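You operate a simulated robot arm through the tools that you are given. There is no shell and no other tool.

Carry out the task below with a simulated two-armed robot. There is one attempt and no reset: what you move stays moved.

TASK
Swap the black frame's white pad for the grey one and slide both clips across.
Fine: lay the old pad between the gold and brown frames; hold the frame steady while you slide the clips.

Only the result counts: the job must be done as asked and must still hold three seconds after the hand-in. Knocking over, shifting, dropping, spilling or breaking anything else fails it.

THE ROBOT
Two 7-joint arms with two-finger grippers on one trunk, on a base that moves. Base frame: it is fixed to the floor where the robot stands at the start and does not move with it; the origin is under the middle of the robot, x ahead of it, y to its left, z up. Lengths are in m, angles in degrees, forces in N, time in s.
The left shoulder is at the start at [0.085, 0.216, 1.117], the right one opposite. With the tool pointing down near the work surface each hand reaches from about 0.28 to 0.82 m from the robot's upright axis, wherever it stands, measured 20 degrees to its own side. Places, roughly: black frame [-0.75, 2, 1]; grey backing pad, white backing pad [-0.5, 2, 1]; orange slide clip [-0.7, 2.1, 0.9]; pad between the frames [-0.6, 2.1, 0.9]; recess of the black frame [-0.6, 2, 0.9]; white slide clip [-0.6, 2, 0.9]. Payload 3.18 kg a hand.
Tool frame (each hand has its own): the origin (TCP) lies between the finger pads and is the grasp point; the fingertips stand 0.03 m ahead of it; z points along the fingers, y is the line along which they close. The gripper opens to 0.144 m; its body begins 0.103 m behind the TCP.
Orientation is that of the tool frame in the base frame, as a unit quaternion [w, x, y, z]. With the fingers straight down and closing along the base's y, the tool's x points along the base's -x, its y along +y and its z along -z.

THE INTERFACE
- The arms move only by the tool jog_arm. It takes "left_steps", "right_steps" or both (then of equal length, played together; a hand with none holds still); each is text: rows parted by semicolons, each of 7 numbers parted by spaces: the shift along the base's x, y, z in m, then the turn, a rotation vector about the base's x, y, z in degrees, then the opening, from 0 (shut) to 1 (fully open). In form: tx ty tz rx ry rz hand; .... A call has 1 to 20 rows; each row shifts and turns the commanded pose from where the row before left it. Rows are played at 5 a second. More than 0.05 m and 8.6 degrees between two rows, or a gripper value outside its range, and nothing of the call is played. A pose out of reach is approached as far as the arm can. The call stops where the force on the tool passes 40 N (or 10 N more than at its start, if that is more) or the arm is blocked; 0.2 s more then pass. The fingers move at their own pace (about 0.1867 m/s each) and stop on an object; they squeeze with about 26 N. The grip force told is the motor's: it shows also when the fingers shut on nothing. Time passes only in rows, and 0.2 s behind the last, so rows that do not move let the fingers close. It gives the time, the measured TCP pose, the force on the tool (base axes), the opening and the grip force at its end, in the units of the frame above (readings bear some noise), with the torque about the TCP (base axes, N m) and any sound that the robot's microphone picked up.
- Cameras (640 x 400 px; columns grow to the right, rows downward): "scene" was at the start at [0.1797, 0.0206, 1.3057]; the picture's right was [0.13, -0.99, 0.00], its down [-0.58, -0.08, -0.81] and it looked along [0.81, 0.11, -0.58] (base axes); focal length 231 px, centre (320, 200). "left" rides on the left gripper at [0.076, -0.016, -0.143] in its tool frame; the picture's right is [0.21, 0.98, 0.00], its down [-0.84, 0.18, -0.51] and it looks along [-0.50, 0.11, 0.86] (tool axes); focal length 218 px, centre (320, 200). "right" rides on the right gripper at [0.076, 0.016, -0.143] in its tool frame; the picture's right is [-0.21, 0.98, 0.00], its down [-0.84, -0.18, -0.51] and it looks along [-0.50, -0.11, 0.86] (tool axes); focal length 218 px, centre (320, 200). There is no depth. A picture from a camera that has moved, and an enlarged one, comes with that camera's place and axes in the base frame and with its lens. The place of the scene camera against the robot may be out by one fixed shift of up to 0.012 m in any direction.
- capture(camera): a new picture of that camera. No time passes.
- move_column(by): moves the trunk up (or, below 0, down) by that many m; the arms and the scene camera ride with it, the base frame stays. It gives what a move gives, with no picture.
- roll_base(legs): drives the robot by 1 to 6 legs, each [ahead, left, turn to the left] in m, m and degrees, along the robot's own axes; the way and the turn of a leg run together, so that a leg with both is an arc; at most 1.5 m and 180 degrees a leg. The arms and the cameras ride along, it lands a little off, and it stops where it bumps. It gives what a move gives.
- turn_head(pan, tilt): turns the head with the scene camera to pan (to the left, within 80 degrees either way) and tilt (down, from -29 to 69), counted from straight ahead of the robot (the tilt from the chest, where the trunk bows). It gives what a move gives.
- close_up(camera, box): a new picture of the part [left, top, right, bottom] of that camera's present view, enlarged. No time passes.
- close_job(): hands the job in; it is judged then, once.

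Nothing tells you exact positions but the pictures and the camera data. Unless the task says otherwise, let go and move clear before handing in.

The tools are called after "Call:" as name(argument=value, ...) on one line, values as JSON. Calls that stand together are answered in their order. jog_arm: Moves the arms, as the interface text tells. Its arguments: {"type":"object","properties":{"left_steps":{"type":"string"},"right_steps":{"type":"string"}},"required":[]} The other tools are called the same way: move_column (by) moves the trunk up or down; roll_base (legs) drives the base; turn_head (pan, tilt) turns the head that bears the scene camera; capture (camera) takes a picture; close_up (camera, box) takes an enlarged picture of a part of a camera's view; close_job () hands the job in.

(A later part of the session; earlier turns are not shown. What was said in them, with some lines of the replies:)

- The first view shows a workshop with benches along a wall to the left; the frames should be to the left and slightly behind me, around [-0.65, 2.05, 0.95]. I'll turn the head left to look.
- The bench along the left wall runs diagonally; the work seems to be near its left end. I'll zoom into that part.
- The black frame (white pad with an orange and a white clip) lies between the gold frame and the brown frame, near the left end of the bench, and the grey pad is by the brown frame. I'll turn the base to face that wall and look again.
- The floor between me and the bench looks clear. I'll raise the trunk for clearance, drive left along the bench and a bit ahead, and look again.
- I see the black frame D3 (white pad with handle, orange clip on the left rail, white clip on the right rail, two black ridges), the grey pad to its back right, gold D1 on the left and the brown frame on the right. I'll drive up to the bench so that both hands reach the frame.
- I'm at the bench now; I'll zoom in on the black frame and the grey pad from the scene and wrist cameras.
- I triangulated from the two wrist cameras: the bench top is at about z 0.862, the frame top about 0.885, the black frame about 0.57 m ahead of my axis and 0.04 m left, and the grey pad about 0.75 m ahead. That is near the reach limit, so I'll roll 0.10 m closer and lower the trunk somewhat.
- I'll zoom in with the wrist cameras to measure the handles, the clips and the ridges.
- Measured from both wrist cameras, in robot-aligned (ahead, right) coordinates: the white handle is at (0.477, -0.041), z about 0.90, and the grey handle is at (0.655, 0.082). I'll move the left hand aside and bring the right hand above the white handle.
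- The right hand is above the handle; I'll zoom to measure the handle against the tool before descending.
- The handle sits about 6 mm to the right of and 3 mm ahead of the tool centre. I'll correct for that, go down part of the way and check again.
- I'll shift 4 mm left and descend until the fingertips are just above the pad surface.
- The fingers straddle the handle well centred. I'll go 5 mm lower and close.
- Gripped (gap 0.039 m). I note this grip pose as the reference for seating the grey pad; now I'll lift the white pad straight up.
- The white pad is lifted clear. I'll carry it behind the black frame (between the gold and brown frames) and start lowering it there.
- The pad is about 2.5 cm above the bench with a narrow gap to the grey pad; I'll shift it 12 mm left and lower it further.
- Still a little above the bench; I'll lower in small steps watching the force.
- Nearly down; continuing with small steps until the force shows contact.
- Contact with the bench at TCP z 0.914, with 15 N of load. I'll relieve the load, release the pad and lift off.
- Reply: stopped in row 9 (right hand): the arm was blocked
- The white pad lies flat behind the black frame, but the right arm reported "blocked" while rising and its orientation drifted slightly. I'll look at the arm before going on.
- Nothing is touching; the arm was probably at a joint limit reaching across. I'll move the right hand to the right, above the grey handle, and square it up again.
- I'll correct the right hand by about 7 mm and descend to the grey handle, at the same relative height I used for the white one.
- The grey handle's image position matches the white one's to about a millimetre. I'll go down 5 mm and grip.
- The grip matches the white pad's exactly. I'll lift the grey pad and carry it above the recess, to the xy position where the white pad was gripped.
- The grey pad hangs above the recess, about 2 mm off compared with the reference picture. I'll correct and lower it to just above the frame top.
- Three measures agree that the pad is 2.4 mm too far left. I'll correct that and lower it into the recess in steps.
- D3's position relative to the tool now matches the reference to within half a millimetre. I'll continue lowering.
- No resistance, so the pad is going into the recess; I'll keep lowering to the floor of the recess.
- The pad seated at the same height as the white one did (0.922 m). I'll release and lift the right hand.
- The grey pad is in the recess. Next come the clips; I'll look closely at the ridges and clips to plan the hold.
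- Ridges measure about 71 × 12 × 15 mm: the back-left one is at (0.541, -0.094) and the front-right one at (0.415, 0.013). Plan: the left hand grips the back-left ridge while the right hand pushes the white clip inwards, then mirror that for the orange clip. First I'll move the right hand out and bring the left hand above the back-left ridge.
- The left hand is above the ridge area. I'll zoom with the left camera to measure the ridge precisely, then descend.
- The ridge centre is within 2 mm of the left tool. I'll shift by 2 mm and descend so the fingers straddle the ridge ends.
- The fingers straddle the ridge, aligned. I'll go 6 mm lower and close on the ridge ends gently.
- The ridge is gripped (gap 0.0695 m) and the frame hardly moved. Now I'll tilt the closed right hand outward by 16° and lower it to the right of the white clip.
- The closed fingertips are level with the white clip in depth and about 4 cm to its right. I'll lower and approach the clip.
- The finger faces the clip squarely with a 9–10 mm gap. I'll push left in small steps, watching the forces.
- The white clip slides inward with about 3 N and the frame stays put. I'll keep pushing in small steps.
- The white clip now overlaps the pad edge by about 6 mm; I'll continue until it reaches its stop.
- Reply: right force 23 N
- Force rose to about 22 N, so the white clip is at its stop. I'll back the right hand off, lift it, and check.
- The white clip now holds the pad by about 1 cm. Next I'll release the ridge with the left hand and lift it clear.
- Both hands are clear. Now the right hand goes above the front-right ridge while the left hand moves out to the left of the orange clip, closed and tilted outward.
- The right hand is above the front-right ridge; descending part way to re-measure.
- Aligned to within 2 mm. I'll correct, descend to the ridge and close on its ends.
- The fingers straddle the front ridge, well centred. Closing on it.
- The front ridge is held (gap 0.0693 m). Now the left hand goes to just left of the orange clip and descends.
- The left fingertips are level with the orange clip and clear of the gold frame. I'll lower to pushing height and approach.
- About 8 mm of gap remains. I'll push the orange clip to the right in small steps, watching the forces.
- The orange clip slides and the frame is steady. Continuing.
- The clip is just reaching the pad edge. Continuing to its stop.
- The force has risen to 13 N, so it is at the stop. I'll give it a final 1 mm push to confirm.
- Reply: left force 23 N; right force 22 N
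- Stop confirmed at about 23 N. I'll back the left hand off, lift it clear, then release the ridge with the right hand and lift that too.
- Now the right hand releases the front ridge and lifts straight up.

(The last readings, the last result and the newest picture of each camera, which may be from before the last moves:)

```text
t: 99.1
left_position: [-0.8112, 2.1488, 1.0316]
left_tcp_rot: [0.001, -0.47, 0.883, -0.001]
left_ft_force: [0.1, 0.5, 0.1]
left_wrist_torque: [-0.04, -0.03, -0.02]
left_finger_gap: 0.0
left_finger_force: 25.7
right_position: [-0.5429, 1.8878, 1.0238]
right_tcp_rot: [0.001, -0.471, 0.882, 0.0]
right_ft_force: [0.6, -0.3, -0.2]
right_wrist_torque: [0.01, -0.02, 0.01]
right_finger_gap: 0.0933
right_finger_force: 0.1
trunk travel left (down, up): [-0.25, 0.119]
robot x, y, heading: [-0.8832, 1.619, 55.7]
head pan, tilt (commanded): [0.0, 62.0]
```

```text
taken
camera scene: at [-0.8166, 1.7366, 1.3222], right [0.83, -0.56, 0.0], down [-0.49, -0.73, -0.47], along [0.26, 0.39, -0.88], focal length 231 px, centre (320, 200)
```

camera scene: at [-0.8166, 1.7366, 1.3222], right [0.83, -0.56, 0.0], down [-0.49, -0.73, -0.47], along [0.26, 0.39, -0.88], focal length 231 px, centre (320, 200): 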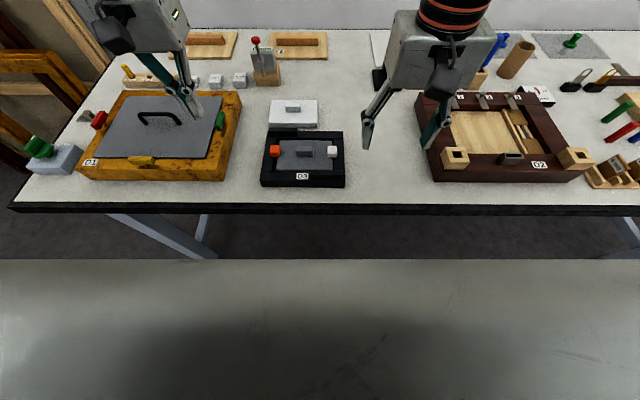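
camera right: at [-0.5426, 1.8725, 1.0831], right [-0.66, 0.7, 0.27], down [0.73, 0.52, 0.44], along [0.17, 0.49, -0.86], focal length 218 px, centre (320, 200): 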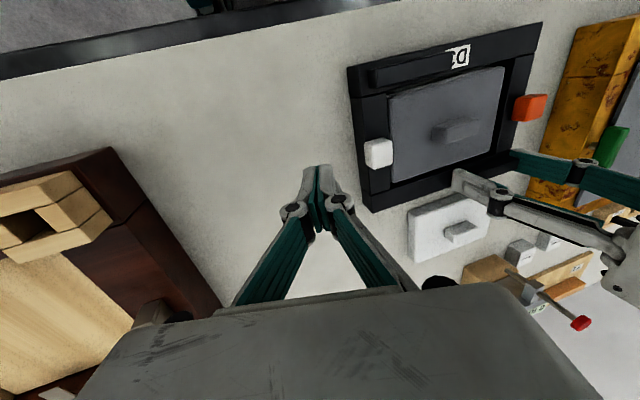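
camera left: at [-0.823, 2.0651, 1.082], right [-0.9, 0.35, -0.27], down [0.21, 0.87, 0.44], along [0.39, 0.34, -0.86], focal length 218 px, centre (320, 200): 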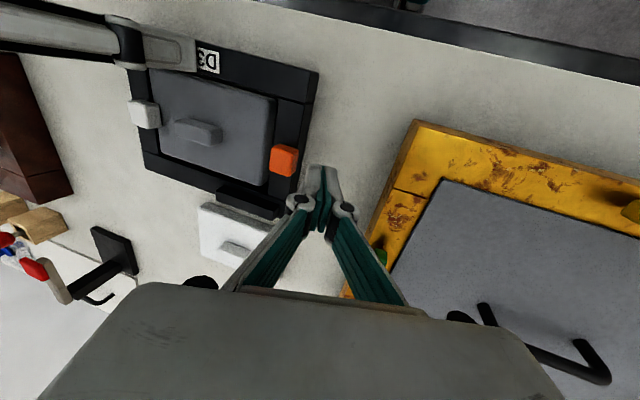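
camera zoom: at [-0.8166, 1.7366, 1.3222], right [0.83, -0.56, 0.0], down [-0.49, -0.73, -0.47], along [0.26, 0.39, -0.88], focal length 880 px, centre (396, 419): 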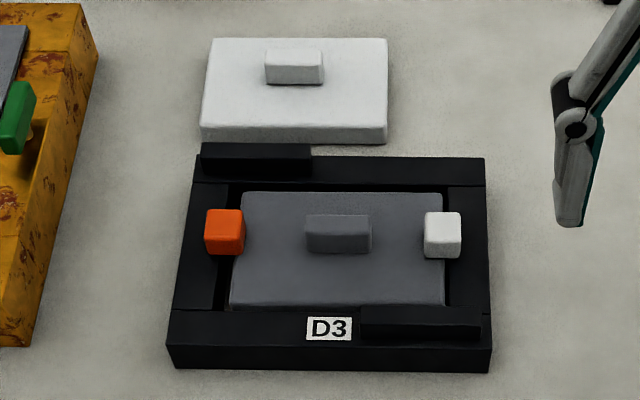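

Both clips lie over the grey pad and the white pad lies behind the frame. I'll check with the wrist cameras that everything is seated well.

Call:
capture(camera="left")

Call:
capture(camera="right")

Call:
close_up(camera="scene", box=[255, 130, 355, 195])

```text
taken
camera left: at [-0.8418, 2.0762, 1.1751], right [-0.93, 0.37, 0.0], down [0.32, 0.8, 0.51], along [0.19, 0.47, -0.86], focal length 218 px, centre (320, 200)
```

left: 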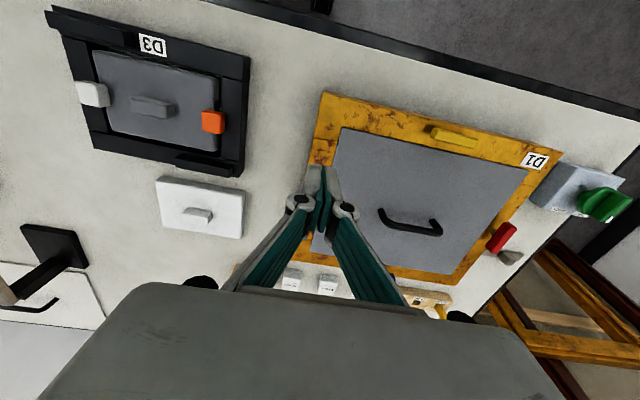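

```text
taken
camera right: at [-0.6001, 1.8334, 1.1669], right [-0.7, 0.72, 0.0], down [0.62, 0.6, 0.51], along [0.37, 0.35, -0.86], focal length 218 px, centre (320, 200)
```

right: 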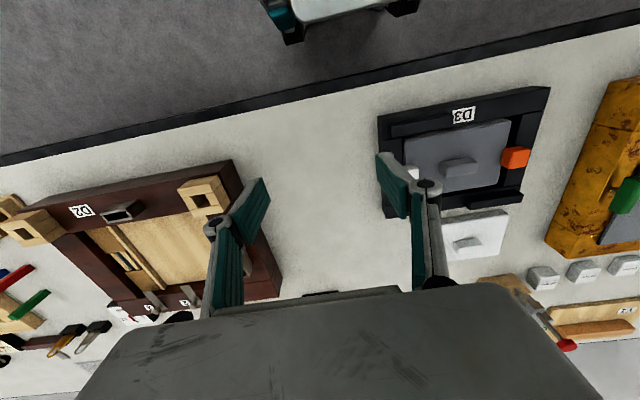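

```text
6.15 times, centred on (305, 162) of scene
camera zoom: at [-0.8166, 1.7366, 1.3222], right [0.83, -0.56, 0.0], down [-0.49, -0.73, -0.47], along [0.26, 0.39, -0.88], focal length 1422 px, centre (412, 431)
```

zoom: 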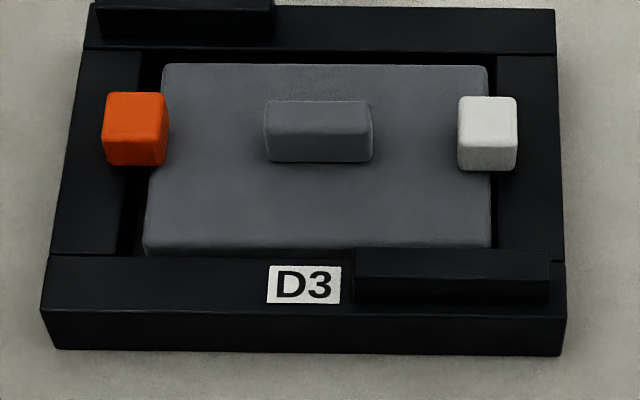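

The pad sits slightly right of centre in the recess. I'll check the orange clip's overlap from above with a wrist camera.

Call:
close_up(camera="left", box=[40, 0, 260, 185])

Call:
close_up(camera="right", box=[370, 80, 560, 215])

```text
2.16 times, centred on (150, 92) of left
camera zoom: at [-0.8418, 2.0762, 1.1751], right [-0.93, 0.37, 0.0], down [0.32, 0.8, 0.51], along [0.19, 0.47, -0.86], focal length 472 px, centre (688, 432)
```

zoom: 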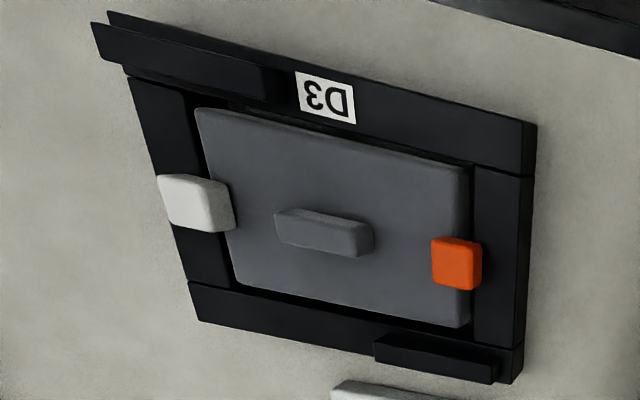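

```text
2.96 times, centred on (465, 148) of right
camera zoom: at [-0.6001, 1.8334, 1.1669], right [-0.7, 0.72, 0.0], down [0.62, 0.6, 0.51], along [0.37, 0.35, -0.86], focal length 647 px, centre (-110, 356)
```

zoom: 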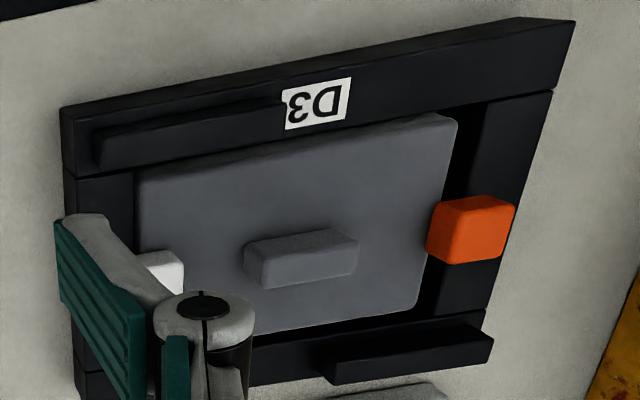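

Both clips are against their stops and overlap the pad. The white pad is between the frames but sits farther back than the rough spot given ([-0.6, 2.1]), so I'll shift it nearer, directly behind the black frame, using the left hand, which reaches there more comfortably.

Call:
jog_arm(left_steps="0.037 0.0068 0 0 0 0 0.3; 0.037 0.0068 0 0 0 0 0.5; 0.037 0.0068 0 0 0 0 0.5; 0.037 0.0068 0 0 0 0 0.5; 0.037 0.0068 0 0 0 0 0.5; 0.037 0.0068 0 0 0 0 0.5; 0 0 0 0 0 0 0.5; 0 0 0 0 0 0 0.5", right_steps="0.0249 -0.0168 0 0 0 0 0.65; 0.0249 -0.0168 0 0 0 0 0.65; 0 0 0 0 0 0 0.65; 0 0 0 0 0 0 0.65; 0 0 0 0 0 0 0.65; 0 0 0 0 0 0 0.65; 0 0 0 0 0 0 0.65; 0 0 0 0 0 0 0.65")

Call:
close_up(camera="left", box=[200, 50, 440, 200])

Call:
capture(camera="scene")

```text
t: 100.9
left_position: [-0.5879, 2.1873, 1.0327]
left_tcp_rot: [0.001, -0.47, 0.883, 0.0]
left_ft_force: [0.3, 0.5, 0.5]
left_wrist_torque: [0.01, 0.01, -0.03]
left_finger_gap: 0.072
left_finger_force: 0.1
right_position: [-0.4934, 1.8557, 1.0241]
right_tcp_rot: [0.001, -0.47, 0.883, 0.001]
right_ft_force: [0.1, -0.2, -0.5]
right_wrist_torque: [0.01, -0.01, 0.01]
right_finger_gap: 0.0936
right_finger_force: 0.0
trunk travel left (down, up): [-0.25, 0.119]
robot x, y, heading: [-0.8824, 1.6254, 55.6]
head pan, tilt (commanded): [0.0, 62.0]
```

```text
2.67 times, centred on (320, 125) of left
camera zoom: at [-0.6177, 2.1152, 1.1754], right [-0.93, 0.37, 0.0], down [0.32, 0.8, 0.51], along [0.19, 0.47, -0.86], focal length 582 px, centre (320, 400)
```

zoom: 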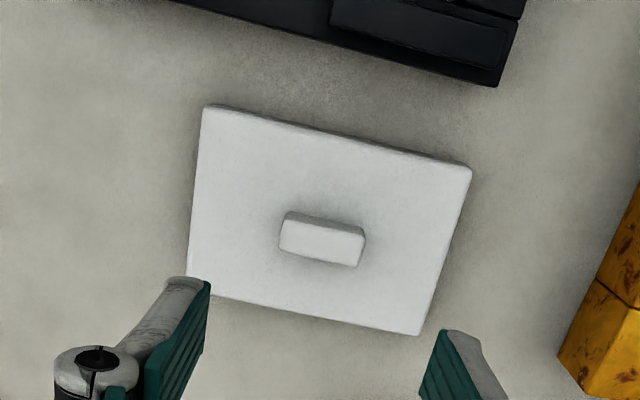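

```text
taken
camera scene: at [-0.8153, 1.7357, 1.3222], right [0.83, -0.56, 0.0], down [-0.5, -0.73, -0.47], along [0.26, 0.39, -0.88], focal length 231 px, centre (320, 200)
```

scene: 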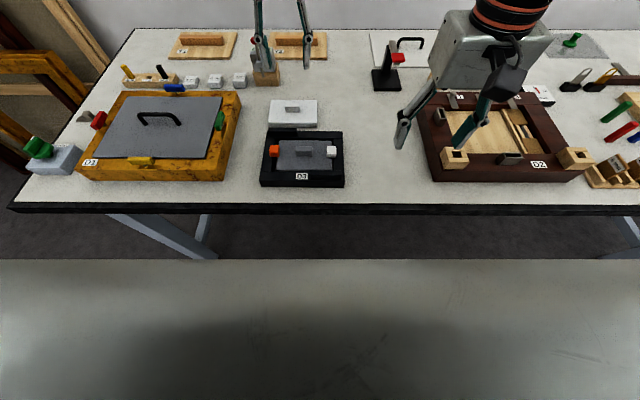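

The left hand is centred over the white handle. Descending.

Call:
jog_arm(left_steps="0 0 -0.035 0 0 0 0.5; 0 0 -0.035 0 0 0 0.5; 0 0 -0.025 0 0 0 0.5; 0 0 -0.012 0 0 0 0.5; 0 0 0 0 0 0 0.5; 0 0 0 0 0 0 0.5")

Call:
close_up(camera="left", box=[200, 50, 440, 200])

Call:
close_up(camera="scene", box=[240, 75, 360, 150])

```text
t: 102.3
left_position: [-0.5896, 2.1885, 0.926]
left_tcp_rot: [0.0, -0.469, 0.883, 0.0]
left_ft_force: [-0.1, -0.6, -0.4]
left_wrist_torque: [-0.01, -0.01, 0.01]
left_finger_gap: 0.0719
left_finger_force: 0.0
right_position: [-0.4927, 1.8563, 1.0243]
right_tcp_rot: [0.001, -0.47, 0.883, 0.001]
right_ft_force: [1.2, -0.3, -0.3]
right_wrist_torque: [0.0, -0.02, -0.01]
right_finger_gap: 0.0936
right_finger_force: 0.1
trunk travel left (down, up): [-0.25, 0.119]
robot x, y, heading: [-0.8824, 1.6201, 55.9]
head pan, tilt (commanded): [0.0, 62.0]
```

```text
2.67 times, centred on (320, 125) of left
camera zoom: at [-0.619, 2.1162, 1.0687], right [-0.93, 0.37, 0.0], down [0.32, 0.8, 0.51], along [0.19, 0.47, -0.86], focal length 582 px, centre (320, 400)
```

zoom: 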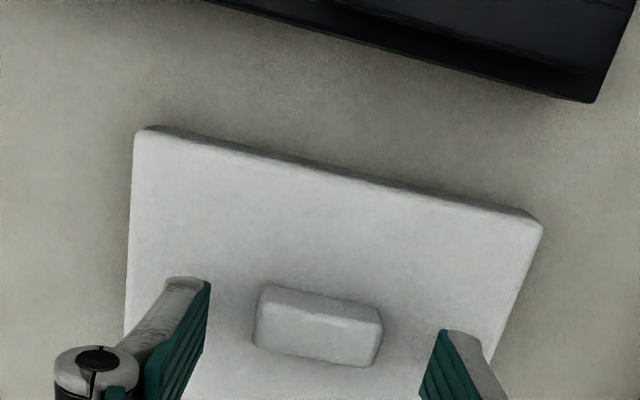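

```text
5.33 times, centred on (300, 112) of scene
camera zoom: at [-0.8158, 1.7359, 1.3222], right [0.83, -0.56, 0.0], down [-0.5, -0.73, -0.47], along [0.26, 0.39, -0.88], focal length 1232 px, centre (427, 667)
```

zoom: 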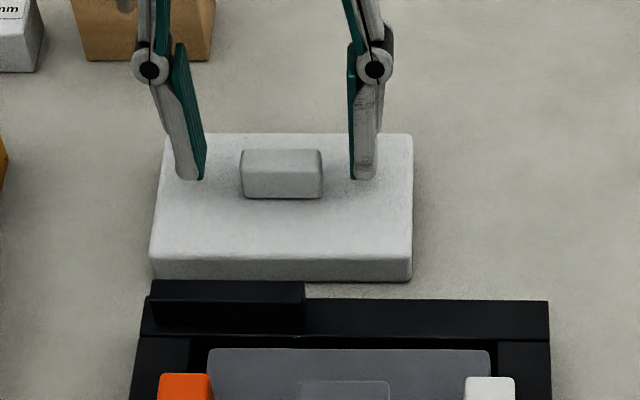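

Well centred; going down to the grip height and closing.

Call:
jog_arm(left_steps="0 0 -0.007 0 0 0 0.5; 0 0 -0.004 0 0 0 0.5; 0 0 0 0 0 0 0.5; 0 0 0 0 0 0 0.4; 0 0 0 0 0 0 0.2; 0 0 0 0 0 0 0; 0 0 0 0 0 0 0; 0 0 0 0 0 0 0")

Call:
close_up(camera="left", box=[200, 50, 440, 200])

```text
t: 104.1
left_position: [-0.5899, 2.1893, 0.9152]
left_tcp_rot: [0.001, -0.47, 0.883, -0.001]
left_ft_force: [0.0, -0.5, 0.5]
left_wrist_torque: [-0.01, -0.02, 0.0]
left_finger_gap: 0.039
left_finger_force: 26.2
right_position: [-0.4931, 1.8547, 1.0232]
right_tcp_rot: [0.001, -0.469, 0.883, 0.001]
right_ft_force: [-0.5, 0.0, 0.0]
right_wrist_torque: [0.03, 0.01, -0.01]
right_finger_gap: 0.0934
right_finger_force: 0.1
trunk travel left (down, up): [-0.25, 0.119]
robot x, y, heading: [-0.8855, 1.6223, 56.0]
head pan, tilt (commanded): [0.0, 62.0]
```

```text
2.67 times, centred on (320, 125) of left
camera zoom: at [-0.6194, 2.1165, 1.0583], right [-0.93, 0.37, 0.0], down [0.32, 0.8, 0.51], along [0.19, 0.47, -0.86], focal length 582 px, centre (320, 400)
```

zoom: 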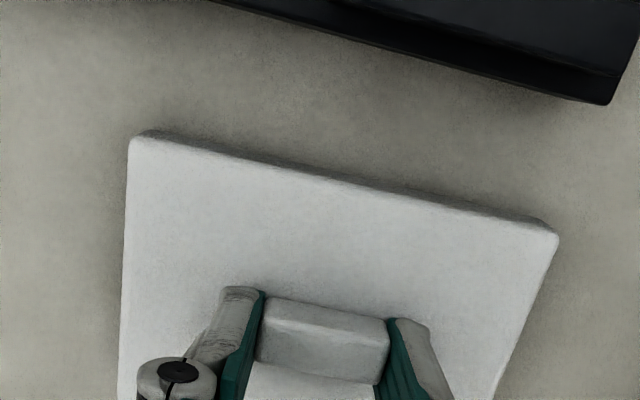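

Gripped. I'll lift 2 cm, shift it 2.5 cm nearer and 5 cm right, and lower again.

Call:
jog_arm(left_steps="0 0 0.01 0 0 0 0; 0 0 0.01 0 0 0 0; 0.0148 -0.02505 0 0 0 0 0; 0.0148 -0.02505 0 0 0 0 0; 0 0 0 0 0 0 0; 0 0 -0.008 0 0 0 0; 0 0 -0.005 0 0 0 0; 0 0 0 0 0 0 0; 0 0 0 0 0 0 0")

Call:
close_up(camera="left", box=[200, 50, 440, 200])

Call:
close_up(camera="scene", box=[240, 75, 360, 150])

```text
t: 106.1
left_position: [-0.5587, 2.1389, 0.9229]
left_tcp_rot: [0.001, -0.469, 0.883, -0.001]
left_ft_force: [0.6, 0.3, -0.1]
left_wrist_torque: [0.0, -0.03, -0.03]
left_finger_gap: 0.0389
left_finger_force: 26.7
right_position: [-0.493, 1.8543, 1.0241]
right_tcp_rot: [0.001, -0.47, 0.883, 0.001]
right_ft_force: [0.0, -0.1, -0.9]
right_wrist_torque: [0.02, -0.03, 0.03]
right_finger_gap: 0.0936
right_finger_force: 0.0
trunk travel left (down, up): [-0.25, 0.119]
robot x, y, heading: [-0.879, 1.6213, 55.7]
head pan, tilt (commanded): [0.0, 62.0]
```

```text
2.67 times, centred on (320, 125) of left
camera zoom: at [-0.5887, 2.066, 1.0652], right [-0.93, 0.37, 0.0], down [0.32, 0.8, 0.51], along [0.19, 0.47, -0.86], focal length 582 px, centre (320, 400)
```

zoom: 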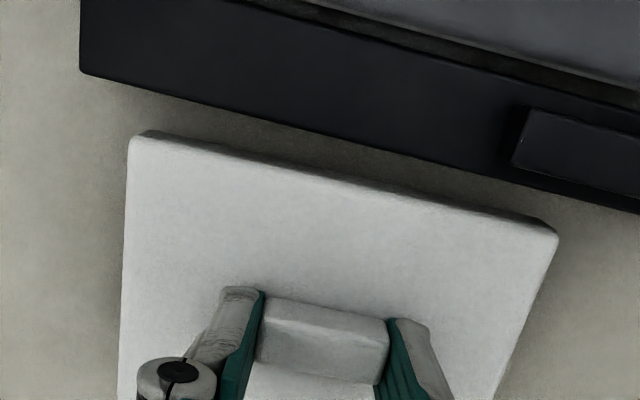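

```text
5.33 times, centred on (300, 112) of scene
camera zoom: at [-0.8158, 1.7359, 1.3222], right [0.83, -0.56, 0.0], down [-0.5, -0.73, -0.47], along [0.26, 0.39, -0.88], focal length 1232 px, centre (427, 667)
```

zoom: 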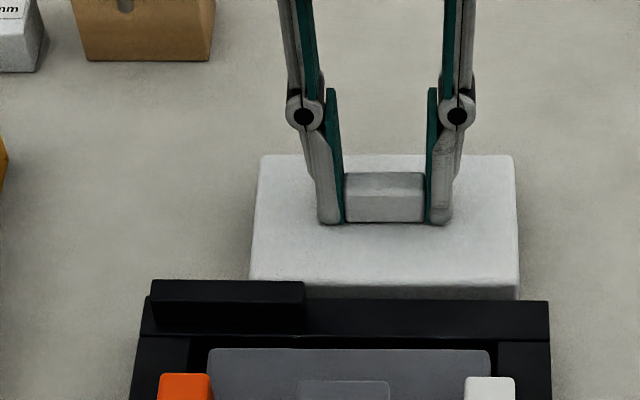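

The pad clears the frame's back edge by about 1 cm. Lowering in small steps until contact.

Call:
jog_arm(left_steps="0 0 -0.003 0 0 0 0; 0 0 -0.003 0 0 0 0; 0 0 0 0 0 0 0")

Call:
jog_arm(left_steps="0 0 -0.0015 0 0 0 0; 0 0 0 0 0 0 0")

```text
t: 106.9
left_position: [-0.5589, 2.1384, 0.9157]
left_tcp_rot: [0.001, -0.469, 0.883, -0.001]
left_ft_force: [0.0, 0.1, -0.1]
left_wrist_torque: [-0.01, 0.0, 0.02]
left_finger_gap: 0.0388
left_finger_force: 25.9
right_position: [-0.4932, 1.8565, 1.0243]
right_tcp_rot: [0.002, -0.47, 0.883, 0.001]
right_ft_force: [-0.7, 0.6, 0.5]
right_wrist_torque: [-0.03, 0.06, 0.0]
right_finger_gap: 0.0939
right_finger_force: 0.1
trunk travel left (down, up): [-0.25, 0.119]
robot x, y, heading: [-0.8869, 1.6195, 55.9]
head pan, tilt (commanded): [0.0, 62.0]
```

```text
t: 107.5
left_position: [-0.5594, 2.1385, 0.916]
left_tcp_rot: [0.001, -0.47, 0.882, 0.0]
left_ft_force: [-1.2, 1.1, 4.6]
left_wrist_torque: [-0.13, 0.14, -0.04]
left_finger_gap: 0.039
left_finger_force: 26.1
right_position: [-0.4947, 1.8552, 1.0243]
right_tcp_rot: [0.003, -0.47, 0.883, 0.002]
right_ft_force: [-0.4, 1.0, -0.5]
right_wrist_torque: [0.02, 0.02, -0.02]
right_finger_gap: 0.0937
right_finger_force: 0.0
trunk travel left (down, up): [-0.25, 0.119]
robot x, y, heading: [-0.8855, 1.624, 56.0]
head pan, tilt (commanded): [0.0, 62.0]
```

Contact with the bench. I'll release, lift the left hand and retreat.

Call:
jog_arm(left_steps="0 0 0 0 0 0 0.3; 0 0 0 0 0 0 0.4; 0 0 0 0 0 0 0.5; 0 0 0 0 0 0 0.5; 0 0 0.02 0 0 0 0.5; 0 0 0.03 0 0 0 0.5; 0 0 0.04 0 0 0 0.5; 0 0 0.04 0 0 0 0.5; 0 0 0 0 0 0 0.5")

Call:
close_up(camera="scene", box=[240, 75, 370, 195])

Call:
close_up(camera="left", box=[160, 0, 480, 200])

```text
t: 109.5
left_position: [-0.5611, 2.1373, 1.0437]
left_tcp_rot: [-0.001, -0.47, 0.883, -0.001]
left_ft_force: [-0.3, 0.5, 0.0]
left_wrist_torque: [0.0, 0.02, 0.01]
left_finger_gap: 0.0721
left_finger_force: 0.0
right_position: [-0.4936, 1.8556, 1.0241]
right_tcp_rot: [0.002, -0.47, 0.883, 0.001]
right_ft_force: [-0.7, 0.2, -1.3]
right_wrist_torque: [0.01, 0.0, 0.0]
right_finger_gap: 0.0934
right_finger_force: 0.1
trunk travel left (down, up): [-0.25, 0.119]
robot x, y, heading: [-0.883, 1.621, 56.0]
head pan, tilt (commanded): [0.0, 62.0]
```

```text
3.33 times, centred on (305, 135) of scene
camera zoom: at [-0.8155, 1.7363, 1.322], right [0.83, -0.56, 0.0], down [-0.5, -0.73, -0.47], along [0.26, 0.39, -0.88], focal length 770 px, centre (370, 417)
```

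zoom: 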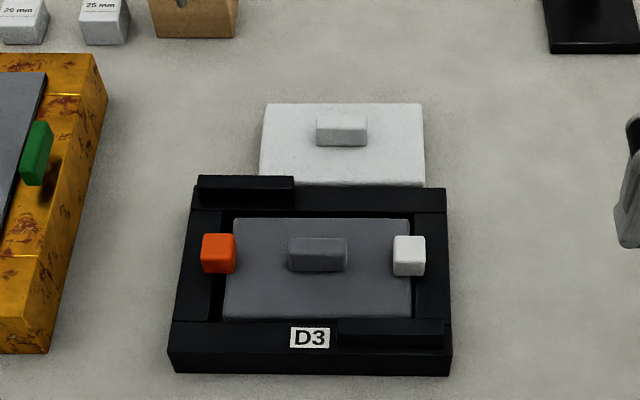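

```text
2.00 times, centred on (320, 100) of left
camera zoom: at [-0.5908, 2.0656, 1.1866], right [-0.93, 0.37, 0.0], down [0.32, 0.8, 0.51], along [0.19, 0.47, -0.86], focal length 436 px, centre (320, 400)
```

zoom: 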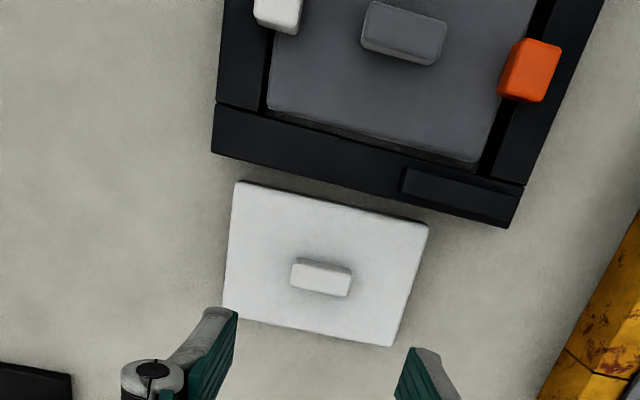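

Everything lies flat: the white pad behind the black frame between the gold and brown frames, the grey pad in the recess under both clips. I'll retreat both hands upward and take a last look.

Call:
jog_arm(left_steps="0 0 0.03 0 0 0 0.5; 0 0 0.03 0 0 0 0.5; -0.0389 -0.004 0 0 0 0 0.5; -0.0389 -0.004 0 0 0 0 0.5; -0.0389 -0.004 0 0 0 0 0.5; -0.0389 -0.004 0 0 0 0 0.5; 0 0 0 0 0 0 0.5", right_steps="0 0 0.03 0 0 0 0.65; 0 0 0.03 0 0 0 0.65; 0 0 0.03 0 0 0 0.65; 0 0 0 0 0 0 0.65; 0 0 0 0 0 0 0.65; 0 0 0 0 0 0 0.65; 0 0 0 0 0 0 0.65")

Call:
capture(camera="scene")

Call:
close_up(camera="scene", box=[240, 90, 370, 195])

```text
t: 111.1
left_position: [-0.7128, 2.1229, 1.1058]
left_tcp_rot: [0.0, -0.47, 0.883, -0.001]
left_ft_force: [0.1, 0.7, -0.6]
left_wrist_torque: [-0.02, 0.07, 0.03]
left_finger_gap: 0.0721
left_finger_force: 0.0
right_position: [-0.4918, 1.855, 1.1128]
right_tcp_rot: [0.001, -0.469, 0.883, 0.001]
right_ft_force: [0.8, 0.5, 0.0]
right_wrist_torque: [0.0, 0.05, 0.02]
right_finger_gap: 0.0936
right_finger_force: 0.1
trunk travel left (down, up): [-0.25, 0.119]
robot x, y, heading: [-0.8797, 1.6217, 56.0]
head pan, tilt (commanded): [0.0, 62.0]
```

```text
taken
camera scene: at [-0.8149, 1.7358, 1.3221], right [0.83, -0.56, 0.0], down [-0.5, -0.73, -0.47], along [0.26, 0.39, -0.88], focal length 231 px, centre (320, 200)
```

scene: 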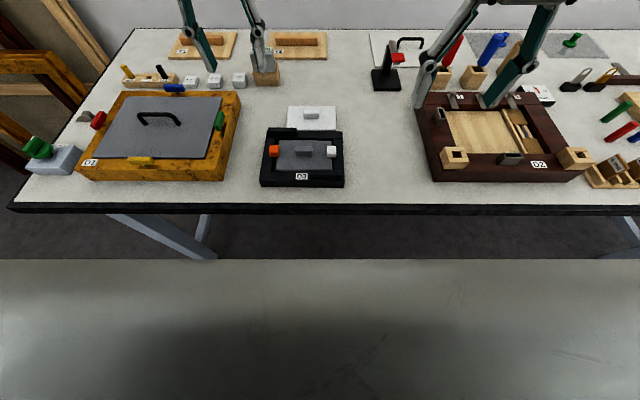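

```text
3.81 times, centred on (305, 142) of scene
camera zoom: at [-0.8149, 1.7358, 1.3221], right [0.83, -0.56, 0.0], down [-0.5, -0.73, -0.47], along [0.26, 0.39, -0.88], focal length 880 px, centre (377, 419)
```

zoom: 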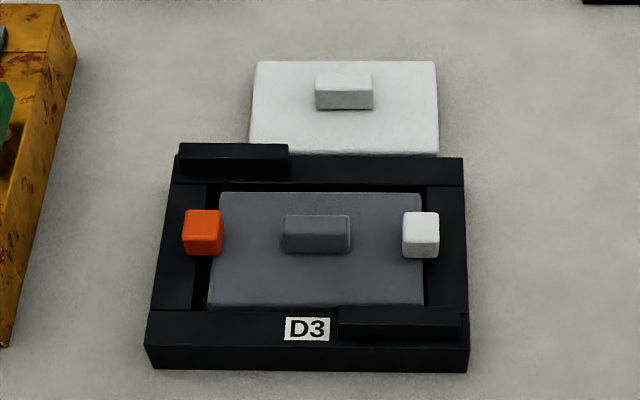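

The grey pad is in the black frame's recess under both clips, and the white pad lies flat behind the frame, between the gold and brown frames. Nothing else appears moved and both hands are clear, so I'm handing in.

Call:
close_job()

```text
The job is handed in.
```

The pads are swapped, both clips are slid across, and the job is handed in.

- **Grey pad:** it sits flat in the black frame's recess, about 3 mm right of centre.
- **Clips:** I pushed both inward until they reached their stops, and they now overlap the pad. The white clip overlaps by roughly 11 mm. The orange one overlaps by only about 5 mm, because the pad sits slightly to the right.
- **Holding the frame:** one hand gripped a ridge on the frame while the other pushed each clip. The frame shifted about 1 mm.
- **White pad:** it lies flat on the bench just behind the black frame, between the gold and brown frames. I set it down once a little farther back, then moved it closer to the spot you gave. It sits about 1 cm from the black frame's back edge.

In the last pictures nothing else on the bench looked moved, and both hands were clear before I handed in.
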